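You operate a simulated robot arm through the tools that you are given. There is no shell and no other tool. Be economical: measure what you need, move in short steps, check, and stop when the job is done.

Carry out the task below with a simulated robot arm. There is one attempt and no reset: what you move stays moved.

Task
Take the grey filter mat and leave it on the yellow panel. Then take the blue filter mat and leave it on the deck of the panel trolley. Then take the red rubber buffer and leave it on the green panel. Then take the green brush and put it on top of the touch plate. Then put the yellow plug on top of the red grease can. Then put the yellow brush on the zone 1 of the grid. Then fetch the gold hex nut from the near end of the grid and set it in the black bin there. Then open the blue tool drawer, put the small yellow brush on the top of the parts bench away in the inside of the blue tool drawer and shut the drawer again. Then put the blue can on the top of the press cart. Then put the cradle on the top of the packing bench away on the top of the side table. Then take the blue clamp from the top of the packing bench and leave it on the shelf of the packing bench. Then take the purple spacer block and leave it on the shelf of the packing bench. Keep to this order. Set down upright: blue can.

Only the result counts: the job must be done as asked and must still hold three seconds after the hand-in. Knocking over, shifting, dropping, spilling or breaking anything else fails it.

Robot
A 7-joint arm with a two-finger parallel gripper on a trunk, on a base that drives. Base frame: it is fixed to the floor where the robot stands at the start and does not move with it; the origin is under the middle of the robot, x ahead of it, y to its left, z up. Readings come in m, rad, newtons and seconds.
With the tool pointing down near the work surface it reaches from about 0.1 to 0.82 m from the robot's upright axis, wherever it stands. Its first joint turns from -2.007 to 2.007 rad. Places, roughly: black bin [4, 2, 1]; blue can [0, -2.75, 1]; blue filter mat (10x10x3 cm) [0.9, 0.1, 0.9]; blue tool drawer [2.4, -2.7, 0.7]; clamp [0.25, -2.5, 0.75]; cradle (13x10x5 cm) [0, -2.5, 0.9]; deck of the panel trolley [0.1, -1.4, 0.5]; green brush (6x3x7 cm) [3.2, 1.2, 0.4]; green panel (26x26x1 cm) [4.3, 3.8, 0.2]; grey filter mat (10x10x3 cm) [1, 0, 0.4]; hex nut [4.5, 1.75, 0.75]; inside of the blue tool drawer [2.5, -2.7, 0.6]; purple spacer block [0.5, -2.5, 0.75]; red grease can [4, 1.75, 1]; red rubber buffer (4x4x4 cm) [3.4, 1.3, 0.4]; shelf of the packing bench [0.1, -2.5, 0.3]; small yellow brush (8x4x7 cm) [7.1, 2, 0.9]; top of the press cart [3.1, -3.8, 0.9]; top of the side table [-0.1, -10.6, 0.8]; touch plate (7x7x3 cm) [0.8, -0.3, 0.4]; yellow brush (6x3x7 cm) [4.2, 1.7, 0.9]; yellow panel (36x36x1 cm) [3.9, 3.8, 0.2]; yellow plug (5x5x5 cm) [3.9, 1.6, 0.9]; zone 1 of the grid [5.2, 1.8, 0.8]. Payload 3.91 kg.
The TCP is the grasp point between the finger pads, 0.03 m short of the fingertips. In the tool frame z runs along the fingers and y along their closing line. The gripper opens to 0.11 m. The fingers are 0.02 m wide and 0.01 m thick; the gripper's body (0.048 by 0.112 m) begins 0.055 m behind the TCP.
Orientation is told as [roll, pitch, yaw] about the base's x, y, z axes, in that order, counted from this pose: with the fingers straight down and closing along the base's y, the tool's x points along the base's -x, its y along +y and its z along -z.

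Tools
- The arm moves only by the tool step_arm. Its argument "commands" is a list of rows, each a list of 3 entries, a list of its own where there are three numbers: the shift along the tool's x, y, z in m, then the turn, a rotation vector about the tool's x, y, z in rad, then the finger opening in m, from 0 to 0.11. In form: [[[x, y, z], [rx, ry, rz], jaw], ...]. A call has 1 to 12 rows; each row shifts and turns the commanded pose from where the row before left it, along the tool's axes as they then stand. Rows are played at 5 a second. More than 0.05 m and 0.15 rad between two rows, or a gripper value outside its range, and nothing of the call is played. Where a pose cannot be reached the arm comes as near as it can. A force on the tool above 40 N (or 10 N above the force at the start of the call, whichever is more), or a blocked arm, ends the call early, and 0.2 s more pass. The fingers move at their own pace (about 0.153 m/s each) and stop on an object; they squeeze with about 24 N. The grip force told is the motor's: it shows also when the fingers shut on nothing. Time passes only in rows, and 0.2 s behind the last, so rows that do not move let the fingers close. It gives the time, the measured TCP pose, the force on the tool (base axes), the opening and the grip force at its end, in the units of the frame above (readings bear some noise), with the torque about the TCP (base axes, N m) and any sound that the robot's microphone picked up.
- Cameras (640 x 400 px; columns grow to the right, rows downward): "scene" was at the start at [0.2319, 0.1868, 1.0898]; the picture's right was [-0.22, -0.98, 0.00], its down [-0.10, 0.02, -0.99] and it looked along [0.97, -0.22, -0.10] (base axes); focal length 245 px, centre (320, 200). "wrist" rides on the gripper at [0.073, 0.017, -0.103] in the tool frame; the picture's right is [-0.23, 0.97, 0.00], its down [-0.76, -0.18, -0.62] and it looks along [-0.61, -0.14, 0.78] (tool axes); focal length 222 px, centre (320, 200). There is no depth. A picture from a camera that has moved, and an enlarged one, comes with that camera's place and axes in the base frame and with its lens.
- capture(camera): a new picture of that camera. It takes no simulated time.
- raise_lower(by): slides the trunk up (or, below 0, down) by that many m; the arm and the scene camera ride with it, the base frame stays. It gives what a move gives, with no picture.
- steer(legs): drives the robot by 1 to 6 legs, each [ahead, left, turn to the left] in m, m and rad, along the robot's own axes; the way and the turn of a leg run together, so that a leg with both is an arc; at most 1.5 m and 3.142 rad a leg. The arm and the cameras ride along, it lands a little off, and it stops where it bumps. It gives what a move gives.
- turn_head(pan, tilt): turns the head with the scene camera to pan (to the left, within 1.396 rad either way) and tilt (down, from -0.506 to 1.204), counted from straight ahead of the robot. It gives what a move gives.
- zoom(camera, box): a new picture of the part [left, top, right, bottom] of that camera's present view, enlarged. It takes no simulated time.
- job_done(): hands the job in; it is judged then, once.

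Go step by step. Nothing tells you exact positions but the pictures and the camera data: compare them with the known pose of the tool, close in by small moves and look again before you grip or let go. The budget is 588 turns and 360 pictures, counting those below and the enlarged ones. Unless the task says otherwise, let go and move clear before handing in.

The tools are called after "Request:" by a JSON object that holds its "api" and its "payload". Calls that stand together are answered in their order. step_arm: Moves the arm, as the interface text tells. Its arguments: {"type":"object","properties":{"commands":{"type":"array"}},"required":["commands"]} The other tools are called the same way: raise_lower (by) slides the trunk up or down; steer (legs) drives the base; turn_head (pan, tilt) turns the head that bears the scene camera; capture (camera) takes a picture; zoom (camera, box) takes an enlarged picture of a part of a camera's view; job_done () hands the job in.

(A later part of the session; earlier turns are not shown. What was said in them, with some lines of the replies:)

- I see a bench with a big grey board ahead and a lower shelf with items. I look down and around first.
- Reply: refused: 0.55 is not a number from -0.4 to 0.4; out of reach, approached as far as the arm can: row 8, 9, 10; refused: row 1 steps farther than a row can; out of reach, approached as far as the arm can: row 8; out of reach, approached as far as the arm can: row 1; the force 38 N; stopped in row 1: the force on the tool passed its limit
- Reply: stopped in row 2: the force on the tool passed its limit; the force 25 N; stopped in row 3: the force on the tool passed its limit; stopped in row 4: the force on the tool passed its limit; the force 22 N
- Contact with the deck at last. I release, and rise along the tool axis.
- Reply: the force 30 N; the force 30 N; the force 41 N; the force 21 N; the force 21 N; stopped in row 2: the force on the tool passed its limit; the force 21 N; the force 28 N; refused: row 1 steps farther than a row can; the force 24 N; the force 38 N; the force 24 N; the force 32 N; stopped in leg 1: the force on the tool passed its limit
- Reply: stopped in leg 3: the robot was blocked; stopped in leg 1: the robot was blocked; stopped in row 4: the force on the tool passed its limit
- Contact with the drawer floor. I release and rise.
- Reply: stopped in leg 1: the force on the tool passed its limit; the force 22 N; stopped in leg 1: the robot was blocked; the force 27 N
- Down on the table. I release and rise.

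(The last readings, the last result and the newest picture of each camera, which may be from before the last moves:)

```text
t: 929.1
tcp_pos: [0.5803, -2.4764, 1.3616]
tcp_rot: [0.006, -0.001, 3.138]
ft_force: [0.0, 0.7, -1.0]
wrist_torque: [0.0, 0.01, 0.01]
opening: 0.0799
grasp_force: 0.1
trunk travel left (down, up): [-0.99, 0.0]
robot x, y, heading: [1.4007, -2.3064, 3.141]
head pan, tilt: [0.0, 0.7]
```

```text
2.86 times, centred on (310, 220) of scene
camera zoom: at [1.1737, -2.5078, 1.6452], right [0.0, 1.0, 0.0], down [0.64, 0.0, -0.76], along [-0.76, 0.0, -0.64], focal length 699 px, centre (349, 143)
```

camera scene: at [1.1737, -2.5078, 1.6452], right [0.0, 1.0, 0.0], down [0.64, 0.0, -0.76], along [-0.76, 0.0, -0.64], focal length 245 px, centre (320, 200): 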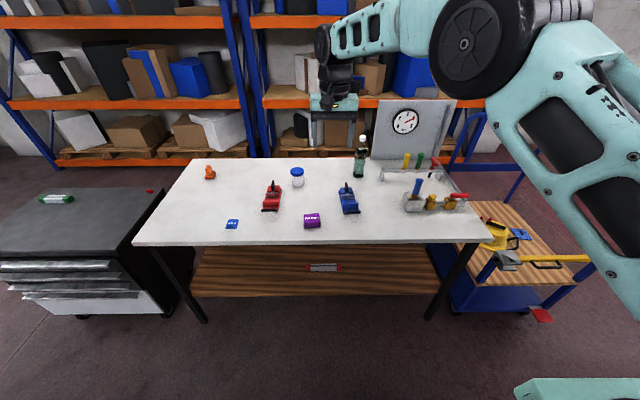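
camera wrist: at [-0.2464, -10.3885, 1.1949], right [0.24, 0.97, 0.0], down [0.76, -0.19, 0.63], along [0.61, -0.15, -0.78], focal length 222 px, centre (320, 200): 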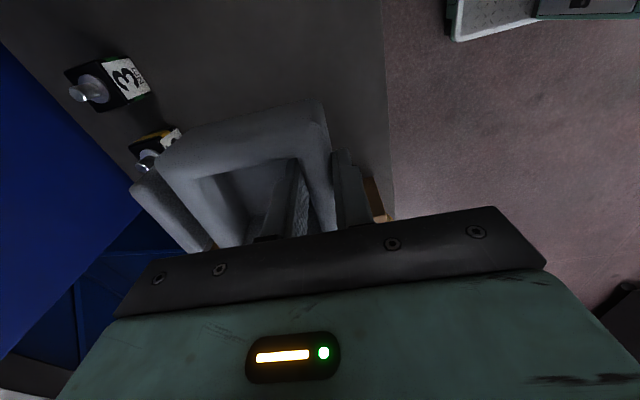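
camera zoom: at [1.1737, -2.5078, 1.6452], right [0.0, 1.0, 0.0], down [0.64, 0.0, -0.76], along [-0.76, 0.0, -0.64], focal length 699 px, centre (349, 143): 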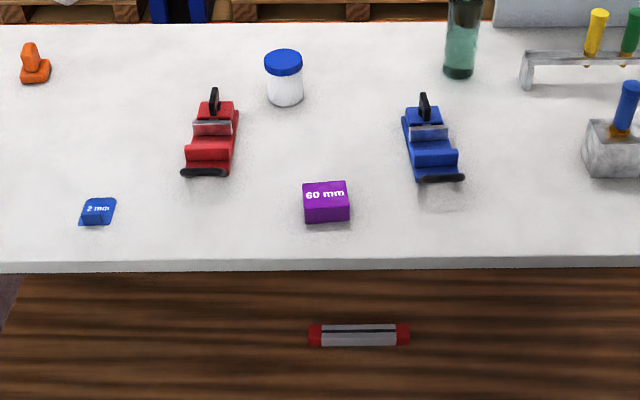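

Request:
{"api": "step_arm", "payload": {"commands": [[[0, 0, 0], [0, -0.14, 0], 0.08], [[0, 0, 0], [0, -0.14, 0], 0.08], [[0, 0, 0], [0, -0.14, 0], 0.08], [[0, 0, 0], [0, -0.14, 0], 0.08], [[0, 0, 0], [0, -0.14, 0], 0.08]]}}

Request:
{"api": "steer", "payload": {"legs": [[0.17, -0.115, 0]]}}

Request:
{"api": "raise_lower", "payload": {"by": -0.36}}

Request:
{"api": "capture", "payload": {"camera": "wrist"}}

Request:
{"api": "zoom", "payload": {"camera": "scene", "box": [220, 120, 400, 260]}}

```text
t: 930.3
tcp_pos: [0.58, -2.4773, 1.3609]
tcp_rot: [0.007, -0.702, 3.132]
ft_force: [-0.7, 0.4, 0.5]
wrist_torque: [-0.01, -0.04, 0.03]
opening: 0.08
grasp_force: 0.1
trunk travel left (down, up): [-0.99, 0.0]
robot x, y, heading: [1.4002, -2.3066, 3.14]
head pan, tilt: [0.0, 0.7]
```

```text
t: 931.9
tcp_pos: [0.4125, -2.3637, 1.3609]
tcp_rot: [0.007, -0.701, 3.133]
ft_force: [-0.4, 0.2, -0.1]
wrist_torque: [-0.04, 0.0, -0.02]
opening: 0.08
grasp_force: 0.1
trunk travel left (down, up): [-0.99, 0.0]
robot x, y, heading: [1.2308, -2.1895, 3.138]
head pan, tilt: [0.0, 0.7]
```

```text
t: 935.4
tcp_pos: [0.4117, -2.3638, 1.0018]
tcp_rot: [0.005, -0.7, 3.134]
ft_force: [-0.1, 0.4, 0.3]
wrist_torque: [0.0, 0.0, 0.01]
opening: 0.0798
grasp_force: 0.1
trunk travel left (down, up): [-0.63, 0.36]
robot x, y, heading: [1.2262, -2.1863, 3.14]
head pan, tilt: [0.0, 0.7]
```

```text
66 pictures are left
camera wrist: at [0.5342, -2.3795, 1.0337], right [-0.18, -0.97, 0.15], down [-0.18, 0.18, 0.97], along [-0.97, 0.14, -0.21], focal length 222 px, centre (320, 200)
```

wrist: 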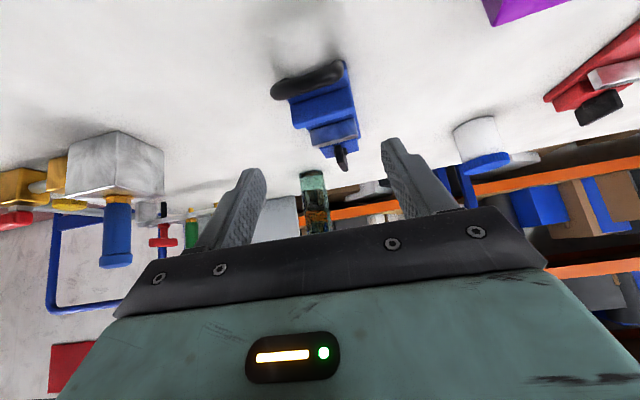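

```text
2.86 times, centred on (310, 190) of scene
camera zoom: at [1.0045, -2.3942, 1.2852], right [0.0, 1.0, 0.0], down [0.64, 0.0, -0.76], along [-0.76, 0.0, -0.64], focal length 699 px, centre (349, 229)
```

zoom: 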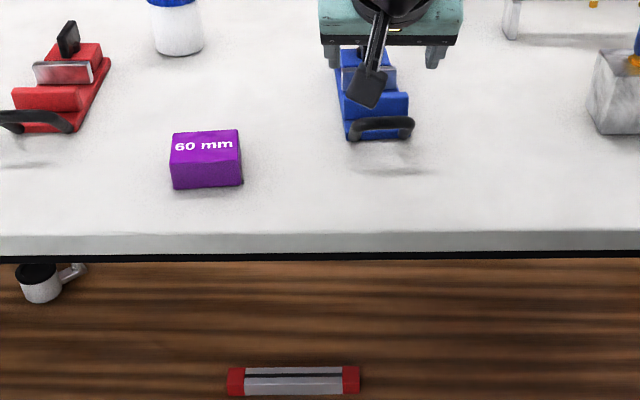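

Request:
{"api": "step_arm", "payload": {"commands": [[[-0.0035, 0, 0.04], [0, 0, 0], 0.1], [[-0.0035, 0, 0.04], [0, 0, 0], 0.1], [[-0.0035, 0.001, 0.04], [0, 0, 0], 0.1]]}}

Request:
{"api": "capture", "payload": {"camera": "wrist"}}

Request:
{"api": "zoom", "payload": {"camera": "scene", "box": [270, 110, 370, 188]}}

```text
t: 936.2
tcp_pos: [0.3243, -2.3655, 0.9172]
tcp_rot: [0.008, -0.701, 3.134]
ft_force: [0.8, -0.2, 0.7]
wrist_torque: [-0.01, -0.05, -0.03]
opening: 0.1001
grasp_force: 0.0
trunk travel left (down, up): [-0.63, 0.36]
robot x, y, heading: [1.233, -2.19, 3.139]
head pan, tilt: [0.0, 0.7]
```

```text
64 pictures are left
camera wrist: at [0.4465, -2.3811, 0.9492], right [-0.18, -0.97, 0.15], down [-0.18, 0.18, 0.97], along [-0.97, 0.14, -0.21], focal length 222 px, centre (320, 200)
```

wrist: 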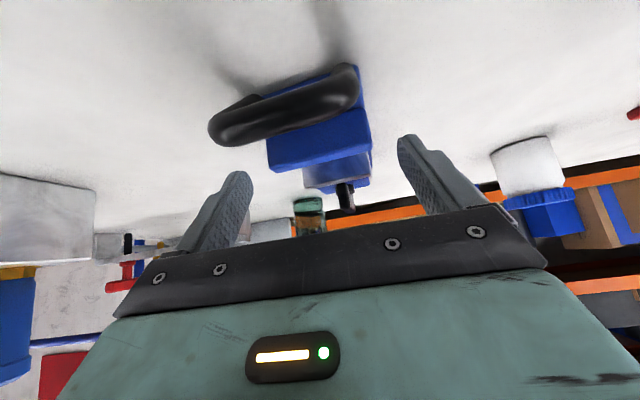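

```text
5.13 times, centred on (320, 149) of scene
camera zoom: at [1.005, -2.3942, 1.2853], right [0.0, 1.0, 0.0], down [0.64, 0.0, -0.77], along [-0.77, 0.0, -0.64], focal length 1255 px, centre (320, 462)
```

zoom: 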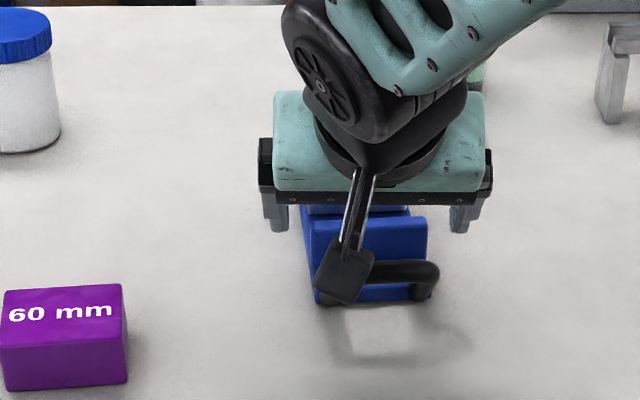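

Request:
{"api": "step_arm", "payload": {"commands": [[[-0.002, -0.001, 0.02], [0, 0, 0], 0.107], [[-0.003, 0, 0.014], [0, 0, 0], 0.107]]}}

Request:
{"api": "capture", "payload": {"camera": "wrist"}}

```text
t: 936.8
tcp_pos: [0.2998, -2.3616, 0.8911]
tcp_rot: [0.007, -0.702, 3.134]
ft_force: [-0.4, 0.0, 0.7]
wrist_torque: [0.0, 0.01, -0.05]
opening: 0.1068
grasp_force: 0.2
trunk travel left (down, up): [-0.63, 0.36]
robot x, y, heading: [1.2319, -2.1923, 3.14]
head pan, tilt: [0.0, 0.7]
```

```text
62 pictures are left
camera wrist: at [0.423, -2.3802, 0.9254], right [-0.18, -0.97, 0.15], down [-0.18, 0.18, 0.97], along [-0.97, 0.14, -0.21], focal length 222 px, centre (320, 200)
```

wrist: 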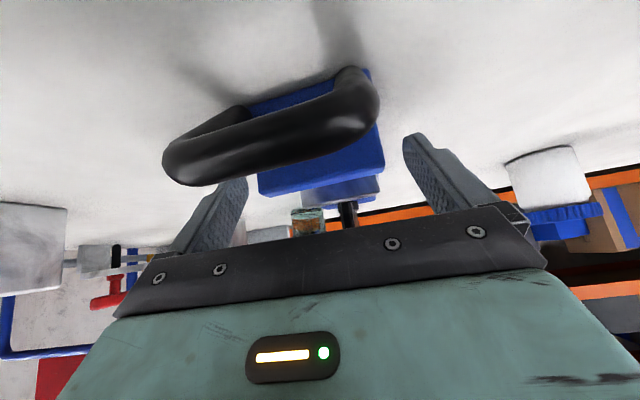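

Request:
{"api": "step_arm", "payload": {"commands": [[[0, -0.003, 0], [0, 0, 0], 0.09], [[0, 0, 0], [0, 0, 0], 0.07], [[0, 0, 0], [0, 0, 0], 0.04], [[0, 0, 0], [0, 0, 0], 0.02], [[0, 0, 0], [0, 0, 0], 0.02]]}}

Request:
{"api": "step_arm", "payload": {"commands": [[[-0.0064, 0, -0.0077], [0, 0, 0], 0.02], [[-0.019, 0, -0.023], [0, 0, 0], 0.02]]}}

Request:
{"api": "zoom", "payload": {"camera": "scene", "box": [270, 110, 370, 188]}}

```text
t: 938.0
tcp_pos: [0.2999, -2.3608, 0.8929]
tcp_rot: [0.006, -0.7, 3.134]
ft_force: [0.0, -1.2, -0.5]
wrist_torque: [-0.16, 0.21, 0.21]
opening: 0.076
grasp_force: 24.2
trunk travel left (down, up): [-0.63, 0.36]
robot x, y, heading: [1.2306, -2.1919, 3.141]
head pan, tilt: [0.0, 0.7]
```

```text
t: 938.6
tcp_pos: [0.3013, -2.3589, 0.9321]
tcp_rot: [0.004, -0.701, 3.135]
ft_force: [0.4, 0.0, -4.8]
wrist_torque: [0.01, -0.23, -0.01]
opening: 0.0758
grasp_force: 23.9
trunk travel left (down, up): [-0.63, 0.36]
robot x, y, heading: [1.234, -2.1926, 3.14]
head pan, tilt: [0.0, 0.7]
```

```text
5.13 times, centred on (320, 149) of scene
camera zoom: at [1.0041, -2.3943, 1.285], right [0.0, 1.0, 0.0], down [0.64, 0.0, -0.76], along [-0.76, 0.0, -0.64], focal length 1255 px, centre (320, 462)
```

zoom: 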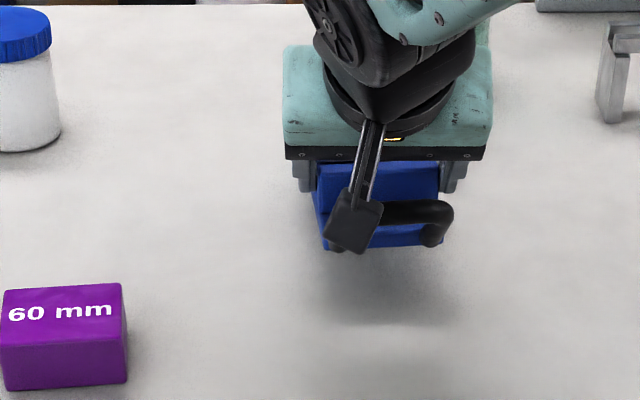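

Request:
{"api": "step_arm", "payload": {"commands": [[[-0.0322, 0, -0.0382], [0, 0, 0], 0.02]]}}

Request:
{"api": "steer", "payload": {"legs": [[-0.42, -0.11, 0]]}}

Request:
{"api": "raise_lower", "payload": {"by": -0.4}}

Request:
{"api": "raise_lower", "payload": {"by": -0.15}}

Request:
{"api": "turn_head", "payload": {"pan": 0.0, "tilt": 0.3}}

Request:
{"api": "capture", "payload": {"camera": "scene"}}

```text
t: 939.0
tcp_pos: [0.3027, -2.3607, 0.9798]
tcp_rot: [0.004, -0.7, 3.134]
ft_force: [-0.1, 0.0, -5.0]
wrist_torque: [0.03, -0.18, -0.01]
opening: 0.0761
grasp_force: 24.1
trunk travel left (down, up): [-0.63, 0.36]
robot x, y, heading: [1.2311, -2.1922, 3.144]
head pan, tilt: [0.0, 0.7]
```

```text
t: 941.7
tcp_pos: [0.7231, -2.2491, 0.982]
tcp_rot: [0.004, -0.7, 3.127]
ft_force: [0.4, -0.6, -3.9]
wrist_torque: [0.02, -0.23, 0.03]
opening: 0.0758
grasp_force: 23.9
trunk travel left (down, up): [-0.63, 0.36]
robot x, y, heading: [1.6526, -2.0857, 3.135]
head pan, tilt: [0.0, 0.7]
```

```text
t: 945.5
tcp_pos: [0.7225, -2.2496, 0.582]
tcp_rot: [0.006, -0.699, 3.127]
ft_force: [0.3, -1.1, -3.9]
wrist_torque: [0.0, -0.24, -0.03]
opening: 0.0759
grasp_force: 24.1
trunk travel left (down, up): [-0.23, 0.76]
robot x, y, heading: [1.6509, -2.0858, 3.133]
head pan, tilt: [0.0, 0.7]
```

```text
t: 947.2
tcp_pos: [0.7221, -2.2494, 0.4325]
tcp_rot: [0.005, -0.7, 3.128]
ft_force: [0.2, 0.1, -4.2]
wrist_torque: [0.02, -0.21, 0.0]
opening: 0.0757
grasp_force: 24.2
trunk travel left (down, up): [-0.08, 0.91]
robot x, y, heading: [1.6569, -2.0875, 3.135]
head pan, tilt: [0.0, 0.7]
```

```text
t: 948.1
tcp_pos: [0.7228, -2.2496, 0.431]
tcp_rot: [0.006, -0.7, 3.127]
ft_force: [0.1, 0.5, -3.6]
wrist_torque: [0.0, -0.21, 0.01]
opening: 0.0754
grasp_force: 24.2
trunk travel left (down, up): [-0.08, 0.91]
robot x, y, heading: [1.6534, -2.0862, 3.134]
head pan, tilt: [0.0, 0.3]
```

```text
60 pictures are left
camera scene: at [1.4154, -2.2873, 0.7711], right [0.01, 1.0, 0.0], down [0.3, 0.0, -0.95], along [-0.95, 0.01, -0.3], focal length 245 px, centre (320, 200)
```

scene: 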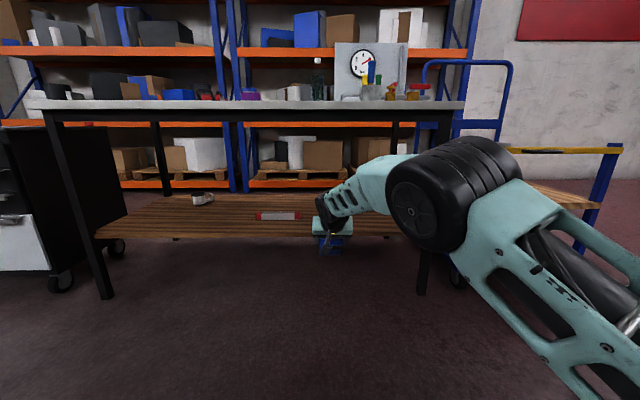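

Request:
{"api": "steer", "payload": {"legs": [[0.2, 0.04, 0.005]]}}

Request:
{"api": "capture", "payload": {"camera": "scene"}}

```text
t: 949.7
tcp_pos: [0.5215, -2.2928, 0.4316]
tcp_rot: [0.007, -0.699, 3.133]
ft_force: [0.0, 0.0, -4.6]
wrist_torque: [0.02, -0.23, 0.01]
opening: 0.0758
grasp_force: 23.7
trunk travel left (down, up): [-0.08, 0.91]
robot x, y, heading: [1.4521, -2.1243, 3.138]
head pan, tilt: [0.0, 0.3]
```

```text
59 pictures are left
camera scene: at [1.2146, -2.3266, 0.7712], right [0.0, 1.0, 0.0], down [0.3, 0.0, -0.96], along [-0.96, 0.0, -0.3], focal length 245 px, centre (320, 200)
```

scene: 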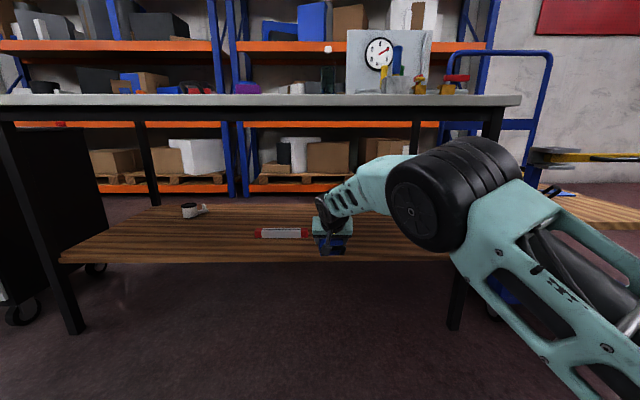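

Request:
{"api": "steer", "payload": {"legs": [[0.16, 0.03, 0]]}}

Request:
{"api": "step_arm", "payload": {"commands": [[[0.0257, 0, 0.0306], [0, 0, 0], 0.02], [[0.0129, 0, 0.0153], [0, 0, 0], 0.02]]}}

Request:
{"api": "capture", "payload": {"camera": "scene"}}

Request:
{"api": "capture", "payload": {"camera": "wrist"}}

```text
t: 951.2
tcp_pos: [0.3585, -2.321, 0.4309]
tcp_rot: [0.005, -0.699, 3.132]
ft_force: [-0.7, -0.2, -4.2]
wrist_torque: [0.02, -0.22, 0.01]
opening: 0.0755
grasp_force: 23.8
trunk travel left (down, up): [-0.08, 0.91]
robot x, y, heading: [1.2888, -2.1481, 3.137]
head pan, tilt: [0.0, 0.3]
```

```text
t: 951.8
tcp_pos: [0.3597, -2.3226, 0.372]
tcp_rot: [0.005, -0.699, 3.132]
ft_force: [-0.5, -0.3, -3.7]
wrist_torque: [0.04, -0.23, -0.01]
opening: 0.0759
grasp_force: 24.1
trunk travel left (down, up): [-0.08, 0.91]
robot x, y, heading: [1.2876, -2.1512, 3.137]
head pan, tilt: [0.0, 0.3]
```

```text
58 pictures are left
camera scene: at [1.0527, -2.3561, 0.7713], right [0.0, 1.0, 0.0], down [0.3, 0.0, -0.96], along [-0.96, 0.0, -0.3], focal length 245 px, centre (320, 200)
```

scene: 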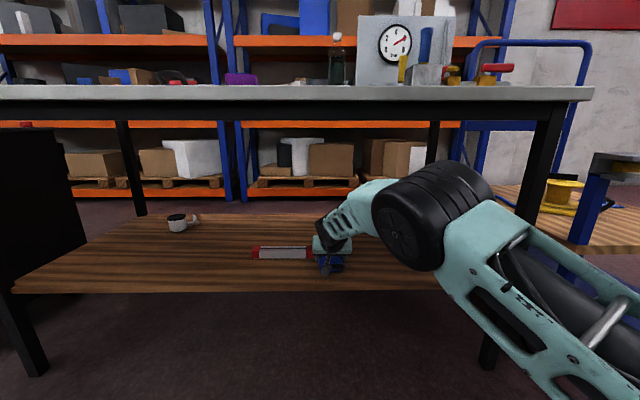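

```text
57 pictures are left
camera wrist: at [0.4822, -2.3385, 0.4047], right [-0.18, -0.97, 0.15], down [-0.18, 0.18, 0.97], along [-0.97, 0.15, -0.21], focal length 222 px, centre (320, 200)
```

wrist: 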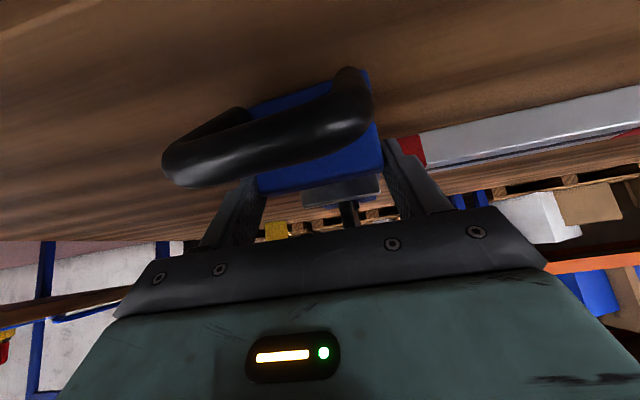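

Request:
{"api": "step_arm", "payload": {"commands": [[[0.0039, 0, 0.0046], [0, 0, 0], 0.02], [[0.0026, 0, 0.0031], [0, 0, 0], 0.02], [[0.0026, 0, 0.0031], [0, 0, 0], 0.02], [[0.0026, 0, 0.0031], [0, 0, 0], 0.02]]}}

```text
t: 952.8
tcp_pos: [0.3583, -2.3231, 0.3604]
tcp_rot: [0.01, -0.712, 3.132]
ft_force: [3.4, 2.6, 31.5]
wrist_torque: [0.01, -0.13, 0.43]
opening: 0.0759
grasp_force: 23.4
trunk travel left (down, up): [-0.08, 0.91]
robot x, y, heading: [1.2896, -2.157, 3.139]
head pan, tilt: [0.0, 0.3]
```

Request:
{"api": "step_arm", "payload": {"commands": [[[-0.0019, 0, -0.0023], [0, 0, 0], 0.02], [[0, 0, 0], [0, 0, 0], 0.098], [[0, 0, 0], [0, 0, 0], 0.098], [[0, 0, -0.03], [0, 0, 0], 0.098], [[0, 0, -0.04], [0, 0, 0], 0.098]]}}

Request:
{"api": "capture", "payload": {"camera": "wrist"}}

Request:
{"api": "steer", "payload": {"legs": [[-0.4, 0, 0]]}}

Request:
{"api": "zoom", "payload": {"camera": "scene", "box": [180, 160, 440, 280]}}

```text
t: 954.0
tcp_pos: [0.4047, -2.3224, 0.4098]
tcp_rot: [0.004, -0.699, 3.133]
ft_force: [0.4, 0.9, 0.3]
wrist_torque: [0.0, 0.04, 0.02]
opening: 0.0979
grasp_force: 0.0
trunk travel left (down, up): [-0.08, 0.91]
robot x, y, heading: [1.2911, -2.1511, 3.14]
head pan, tilt: [0.0, 0.3]
```

```text
56 pictures are left
camera wrist: at [0.5272, -2.3395, 0.4438], right [-0.18, -0.97, 0.15], down [-0.18, 0.18, 0.97], along [-0.97, 0.15, -0.21], focal length 222 px, centre (320, 200)
```

wrist: 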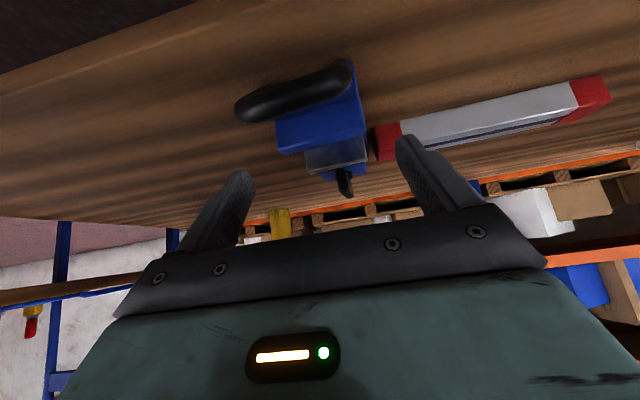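

```text
t: 956.5
tcp_pos: [0.801, -2.3228, 0.4112]
tcp_rot: [0.005, -0.7, 3.131]
ft_force: [0.7, 0.0, 0.1]
wrist_torque: [0.02, -0.01, -0.05]
opening: 0.0982
grasp_force: 0.0
trunk travel left (down, up): [-0.08, 0.91]
robot x, y, heading: [1.6844, -2.1543, 3.137]
head pan, tilt: [0.0, 0.3]
```

```text
2.46 times, centred on (310, 220) of scene
camera zoom: at [1.4505, -2.3573, 0.7713], right [0.01, 1.0, 0.0], down [0.3, 0.0, -0.96], along [-0.96, 0.0, -0.3], focal length 603 px, centre (345, 151)
```

zoom: 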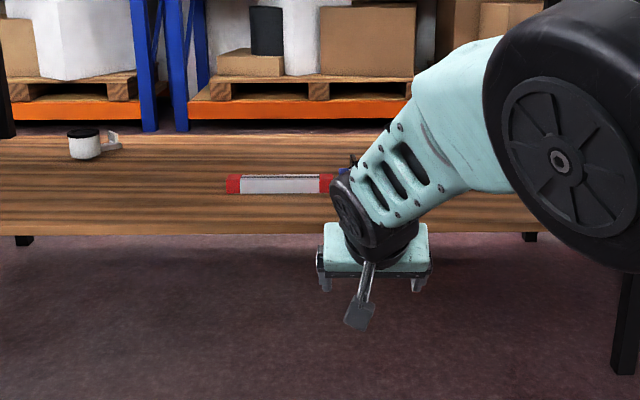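

Request:
{"api": "raise_lower", "payload": {"by": 0.4}}

Request:
{"api": "raise_lower", "payload": {"by": 0.18}}

Request:
{"api": "steer", "payload": {"legs": [[0.29, 0.218, 0.003]]}}

Request:
{"api": "turn_head", "payload": {"pan": 0.0, "tilt": 0.7}}

Request:
{"api": "capture", "payload": {"camera": "wrist"}}

Request:
{"api": "zoom", "payload": {"camera": "scene", "box": [240, 120, 400, 245]}}

```text
t: 960.3
tcp_pos: [0.802, -2.3225, 0.8115]
tcp_rot: [0.006, -0.7, 3.13]
ft_force: [-0.2, -0.1, -0.8]
wrist_torque: [-0.04, 0.03, -0.03]
opening: 0.0982
grasp_force: 0.0
trunk travel left (down, up): [-0.48, 0.51]
robot x, y, heading: [1.6848, -2.1516, 3.139]
head pan, tilt: [0.0, 0.3]
```

```text
t: 962.3
tcp_pos: [0.802, -2.3217, 0.9911]
tcp_rot: [0.006, -0.701, 3.13]
ft_force: [0.3, 0.4, -0.2]
wrist_torque: [-0.02, 0.04, 0.0]
opening: 0.0981
grasp_force: 0.0
trunk travel left (down, up): [-0.66, 0.33]
robot x, y, heading: [1.6859, -2.1556, 3.137]
head pan, tilt: [0.0, 0.3]
```

```text
t: 964.6
tcp_pos: [0.5143, -2.5396, 0.9918]
tcp_rot: [0.005, -0.7, 3.134]
ft_force: [0.2, -0.5, 0.2]
wrist_torque: [0.0, -0.01, -0.02]
opening: 0.0979
grasp_force: 0.0
trunk travel left (down, up): [-0.66, 0.33]
robot x, y, heading: [1.3985, -2.3691, 3.137]
head pan, tilt: [0.0, 0.3]
```

```text
t: 965.5
tcp_pos: [0.5137, -2.5404, 0.9923]
tcp_rot: [0.006, -0.7, 3.134]
ft_force: [-1.4, 0.5, -0.5]
wrist_torque: [-0.02, 0.0, 0.02]
opening: 0.0978
grasp_force: 0.0
trunk travel left (down, up): [-0.66, 0.33]
robot x, y, heading: [1.3984, -2.3702, 3.143]
head pan, tilt: [0.0, 0.7]
```

```text
54 pictures are left
camera wrist: at [0.6363, -2.5566, 1.0244], right [-0.18, -0.97, 0.15], down [-0.18, 0.18, 0.97], along [-0.97, 0.14, -0.21], focal length 222 px, centre (320, 200)
```

wrist: 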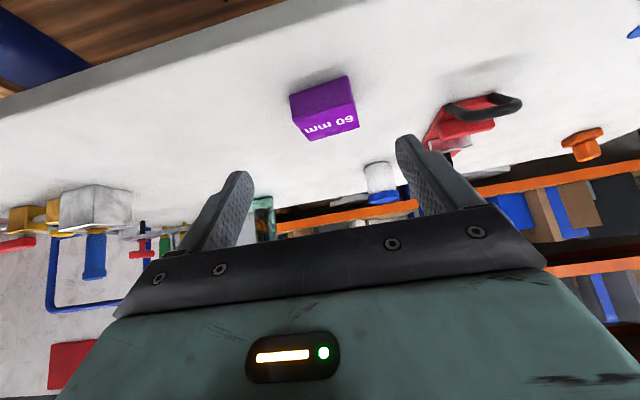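

```text
3.20 times, centred on (320, 182) of scene
camera zoom: at [1.1708, -2.5723, 1.3152], right [0.0, 1.0, 0.0], down [0.64, 0.0, -0.77], along [-0.77, 0.0, -0.64], focal length 783 px, centre (320, 256)
```

zoom: 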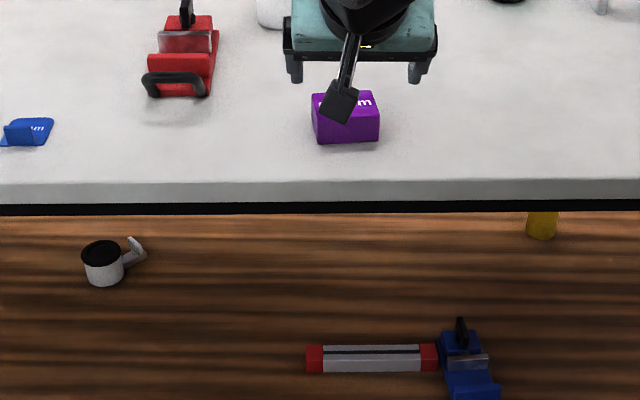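

Request:
{"api": "step_arm", "payload": {"commands": [[[-0.0028, 0.001, 0.036], [0, 0, 0], 0.1], [[-0.0028, 0.001, 0.036], [0, 0, 0], 0.1], [[-0.0028, 0.001, 0.036], [0, 0, 0], 0.1], [[-0.0028, 0.001, 0.03], [0, 0, 0], 0.1]]}}

Request:
{"api": "capture", "payload": {"camera": "wrist"}}

```text
t: 966.5
tcp_pos: [0.4161, -2.5435, 0.8947]
tcp_rot: [0.007, -0.701, 3.133]
ft_force: [-0.5, -1.1, -0.1]
wrist_torque: [0.01, -0.01, -0.03]
opening: 0.0998
grasp_force: 0.0
trunk travel left (down, up): [-0.66, 0.33]
robot x, y, heading: [1.4, -2.3682, 3.14]
head pan, tilt: [0.0, 0.7]
```

```text
52 pictures are left
camera wrist: at [0.5392, -2.5603, 0.928], right [-0.18, -0.97, 0.15], down [-0.18, 0.18, 0.97], along [-0.97, 0.14, -0.21], focal length 222 px, centre (320, 200)
```

wrist: 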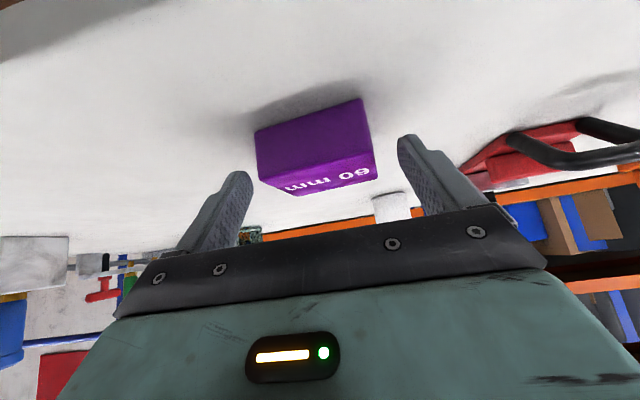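

Request:
{"api": "step_arm", "payload": {"commands": [[[-0.006, 0, 0.0115], [0, 0, 0], 0.1], [[0, 0, 0], [0, 0, 0], 0.08], [[0, 0, 0], [0, 0, 0], 0.05], [[0, 0, 0], [0, 0, 0], 0.02], [[0, 0, 0], [0, 0, 0], 0.02]]}}

Request:
{"api": "step_arm", "payload": {"commands": [[[-0.0064, 0, -0.0077], [0, 0, 0], 0.02], [[-0.025, 0, -0.03], [0, 0, 0], 0.02], [[-0.0257, 0, -0.0306], [0, 0, 0], 0.02]]}}

Request:
{"api": "capture", "payload": {"camera": "wrist"}}

```text
t: 967.7
tcp_pos: [0.404, -2.543, 0.8907]
tcp_rot: [0.003, -0.699, 3.134]
ft_force: [-1.2, -1.9, 1.6]
wrist_torque: [-0.18, 0.03, -0.03]
opening: 0.0702
grasp_force: 23.9
trunk travel left (down, up): [-0.66, 0.33]
robot x, y, heading: [1.4, -2.3715, 3.14]
head pan, tilt: [0.0, 0.7]
```

```text
t: 968.5
tcp_pos: [0.4054, -2.5442, 0.9784]
tcp_rot: [0.005, -0.698, 3.135]
ft_force: [-0.9, -0.5, -2.6]
wrist_torque: [-0.01, -0.03, 0.02]
opening: 0.0697
grasp_force: 24.0
trunk travel left (down, up): [-0.66, 0.33]
robot x, y, heading: [1.3954, -2.3701, 3.142]
head pan, tilt: [0.0, 0.7]
```

```text
51 pictures are left
camera wrist: at [0.5274, -2.5611, 1.0115], right [-0.18, -0.97, 0.15], down [-0.18, 0.18, 0.97], along [-0.97, 0.14, -0.21], focal length 222 px, centre (320, 200)
```

wrist: 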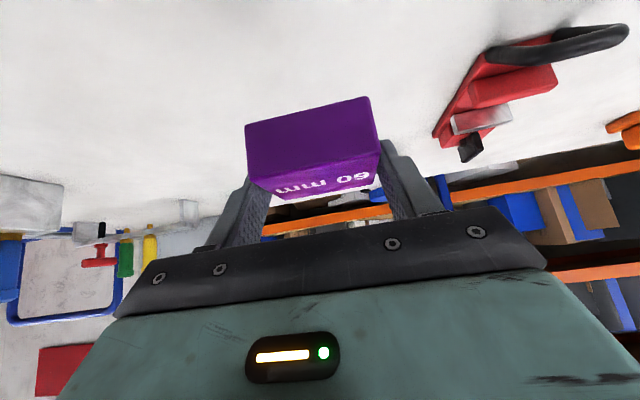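

Request:
{"api": "steer", "payload": {"legs": [[-0.4, 0.2, 0]]}}

Request:
{"api": "raise_lower", "payload": {"by": -0.4}}

Request:
{"api": "raise_lower", "payload": {"by": -0.16}}

Request:
{"api": "steer", "payload": {"legs": [[0.43, 0, 0]]}}

Request:
{"api": "capture", "payload": {"camera": "wrist"}}

Request:
{"api": "capture", "payload": {"camera": "scene"}}

```text
t: 971.2
tcp_pos: [0.8029, -2.7459, 0.9794]
tcp_rot: [0.005, -0.701, 3.134]
ft_force: [0.2, 0.0, -1.7]
wrist_torque: [0.02, -0.05, -0.01]
opening: 0.0697
grasp_force: 23.9
trunk travel left (down, up): [-0.66, 0.33]
robot x, y, heading: [1.7962, -2.5715, 3.143]
head pan, tilt: [0.0, 0.7]
```

```text
t: 975.0
tcp_pos: [0.8039, -2.7467, 0.5789]
tcp_rot: [0.007, -0.7, 3.134]
ft_force: [-0.4, 0.6, -1.2]
wrist_torque: [0.0, 0.01, -0.01]
opening: 0.0696
grasp_force: 23.4
trunk travel left (down, up): [-0.26, 0.73]
robot x, y, heading: [1.7986, -2.5704, 3.142]
head pan, tilt: [0.0, 0.7]
```

```text
t: 976.8
tcp_pos: [0.8041, -2.7465, 0.4194]
tcp_rot: [0.004, -0.7, 3.133]
ft_force: [-1.1, 0.6, -1.1]
wrist_torque: [0.01, -0.01, -0.01]
opening: 0.0695
grasp_force: 24.2
trunk travel left (down, up): [-0.1, 0.89]
robot x, y, heading: [1.7986, -2.5717, 3.143]
head pan, tilt: [0.0, 0.7]
```

```text
t: 979.5
tcp_pos: [0.3716, -2.7504, 0.4195]
tcp_rot: [0.004, -0.701, 3.138]
ft_force: [0.8, 0.7, -0.6]
wrist_torque: [0.04, -0.03, -0.02]
opening: 0.0696
grasp_force: 23.8
trunk travel left (down, up): [-0.1, 0.89]
robot x, y, heading: [1.368, -2.572, -3.136]
head pan, tilt: [0.0, 0.7]
```

```text
50 pictures are left
camera wrist: at [0.4946, -2.7656, 0.4517], right [-0.17, -0.97, 0.15], down [-0.18, 0.18, 0.97], along [-0.97, 0.14, -0.21], focal length 222 px, centre (320, 200)
```

wrist: 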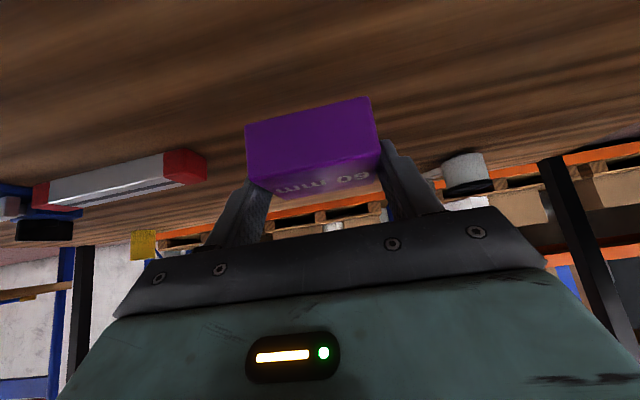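

```text
49 pictures are left
camera scene: at [1.1379, -2.7746, 0.7551], right [0.0, 1.0, 0.0], down [0.64, 0.0, -0.76], along [-0.76, 0.0, -0.64], focal length 245 px, centre (320, 200)
```

scene: 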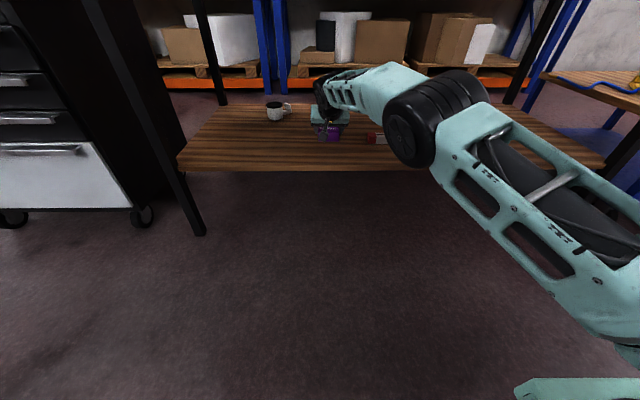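

Request:
{"api": "step_arm", "payload": {"commands": [[[0.0258, 0, 0.0306], [0, 0, 0], 0.02], [[0.0064, 0, 0.0077], [0, 0, 0], 0.02], [[0.0026, 0, 0.0031], [0, 0, 0], 0.02], [[0.0026, 0, 0.0031], [0, 0, 0], 0.02]]}}

Request:
{"api": "step_arm", "payload": {"commands": [[[0.0019, 0, 0.0023], [0, 0, 0], 0.02], [[0.0019, 0, 0.0023], [0, 0, 0], 0.02]]}}

```text
t: 980.5
tcp_pos: [0.372, -2.7491, 0.3608]
tcp_rot: [0.005, -0.7, 3.138]
ft_force: [0.2, 0.3, -1.3]
wrist_torque: [0.0, -0.01, -0.04]
opening: 0.0696
grasp_force: 24.2
trunk travel left (down, up): [-0.1, 0.89]
robot x, y, heading: [1.3661, -2.5696, -3.141]
head pan, tilt: [0.0, 0.7]
```

```text
t: 981.1
tcp_pos: [0.3706, -2.7503, 0.36]
tcp_rot: [0.009, -0.706, 3.134]
ft_force: [4.9, 2.4, 19.0]
wrist_torque: [0.19, -0.04, -0.12]
opening: 0.0696
grasp_force: 24.4
trunk travel left (down, up): [-0.1, 0.89]
robot x, y, heading: [1.3672, -2.5708, -3.14]
head pan, tilt: [0.0, 0.7]
```

Contact with the shelf. I release and back out.

Request:
{"api": "step_arm", "payload": {"commands": [[[-0.0013, 0, -0.0015], [0, 0, 0], 0.02], [[0, 0, 0], [0, 0, 0], 0.095], [[0, 0, 0], [0, 0, 0], 0.095], [[0, 0, -0.03], [0, 0, 0], 0.095], [[0, 0, -0.04], [0, 0, 0], 0.095]]}}

Request:
{"api": "steer", "payload": {"legs": [[-0.4, 0, 0]]}}

Request:
{"api": "raise_lower", "payload": {"by": 0.4}}

Request:
{"api": "capture", "payload": {"camera": "scene"}}

Request:
{"api": "zoom", "payload": {"camera": "scene", "box": [200, 150, 480, 300]}}

```text
t: 982.3
tcp_pos: [0.4188, -2.7473, 0.4083]
tcp_rot: [0.006, -0.699, 3.137]
ft_force: [0.6, 0.6, -0.1]
wrist_torque: [-0.01, 0.02, 0.02]
opening: 0.095
grasp_force: 0.1
trunk travel left (down, up): [-0.1, 0.89]
robot x, y, heading: [1.3626, -2.5723, -3.142]
head pan, tilt: [0.0, 0.7]
```

```text
t: 984.7
tcp_pos: [0.8092, -2.7504, 0.4081]
tcp_rot: [0.004, -0.699, -3.142]
ft_force: [0.0, -0.5, 0.1]
wrist_torque: [-0.03, -0.01, -0.01]
opening: 0.0948
grasp_force: 0.0
trunk travel left (down, up): [-0.1, 0.89]
robot x, y, heading: [1.7556, -2.5686, -3.137]
head pan, tilt: [0.0, 0.7]
```

```text
t: 988.5
tcp_pos: [0.8104, -2.7509, 0.8085]
tcp_rot: [0.004, -0.701, -3.14]
ft_force: [0.1, 0.4, -0.2]
wrist_torque: [-0.03, 0.01, 0.0]
opening: 0.0949
grasp_force: 0.0
trunk travel left (down, up): [-0.5, 0.49]
robot x, y, heading: [1.7555, -2.5693, -3.138]
head pan, tilt: [0.0, 0.7]
```

```text
48 pictures are left
camera scene: at [1.5292, -2.7738, 1.1551], right [-0.01, 1.0, 0.0], down [0.64, 0.0, -0.76], along [-0.76, 0.0, -0.64], focal length 245 px, centre (320, 200)
```

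scene: 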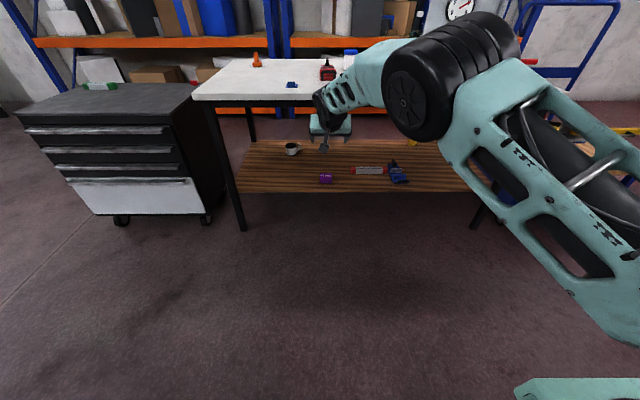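

```text
2.29 times, centred on (340, 225) of scene
camera zoom: at [1.5292, -2.7738, 1.1551], right [-0.01, 1.0, 0.0], down [0.64, 0.0, -0.76], along [-0.76, 0.0, -0.64], focal length 560 px, centre (274, 143)
```

zoom: 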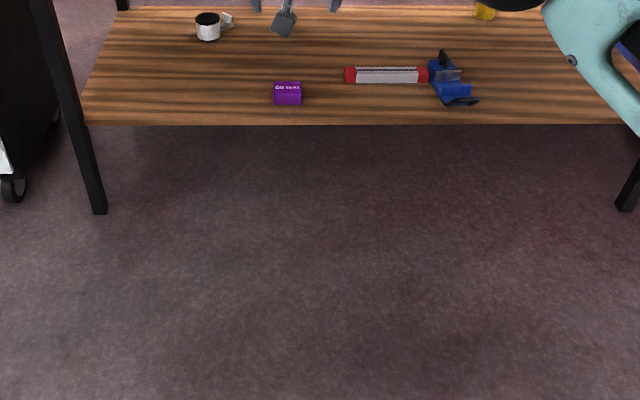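

All twelve items are placed, the gripper is empty and the arm is clear, so I hand in the job.

Request:
{"api": "job_done", "payload": {}}

```text
The job is handed in.
```

I worked through all twelve steps in order, and the job is handed in; I did not re-check the earlier placements before handing in.

- **Sponge on the machine's lower shelf:** a finger pressed on it and slid it about 1 cm while I was fetching the red buffer. I dragged it back, and it measured within a few millimetres of its starting spot.
- **Robot base bumps:** the base was blocked twice, once by the side of the grid machine and once near the side table by something I could not see. I saw nothing displaced in the views I took afterwards.
- **Grey filter mat:** there were two greyish mats on the lower shelf. I took the darker, spotted one because its position matched yours; the other one was nearly white.
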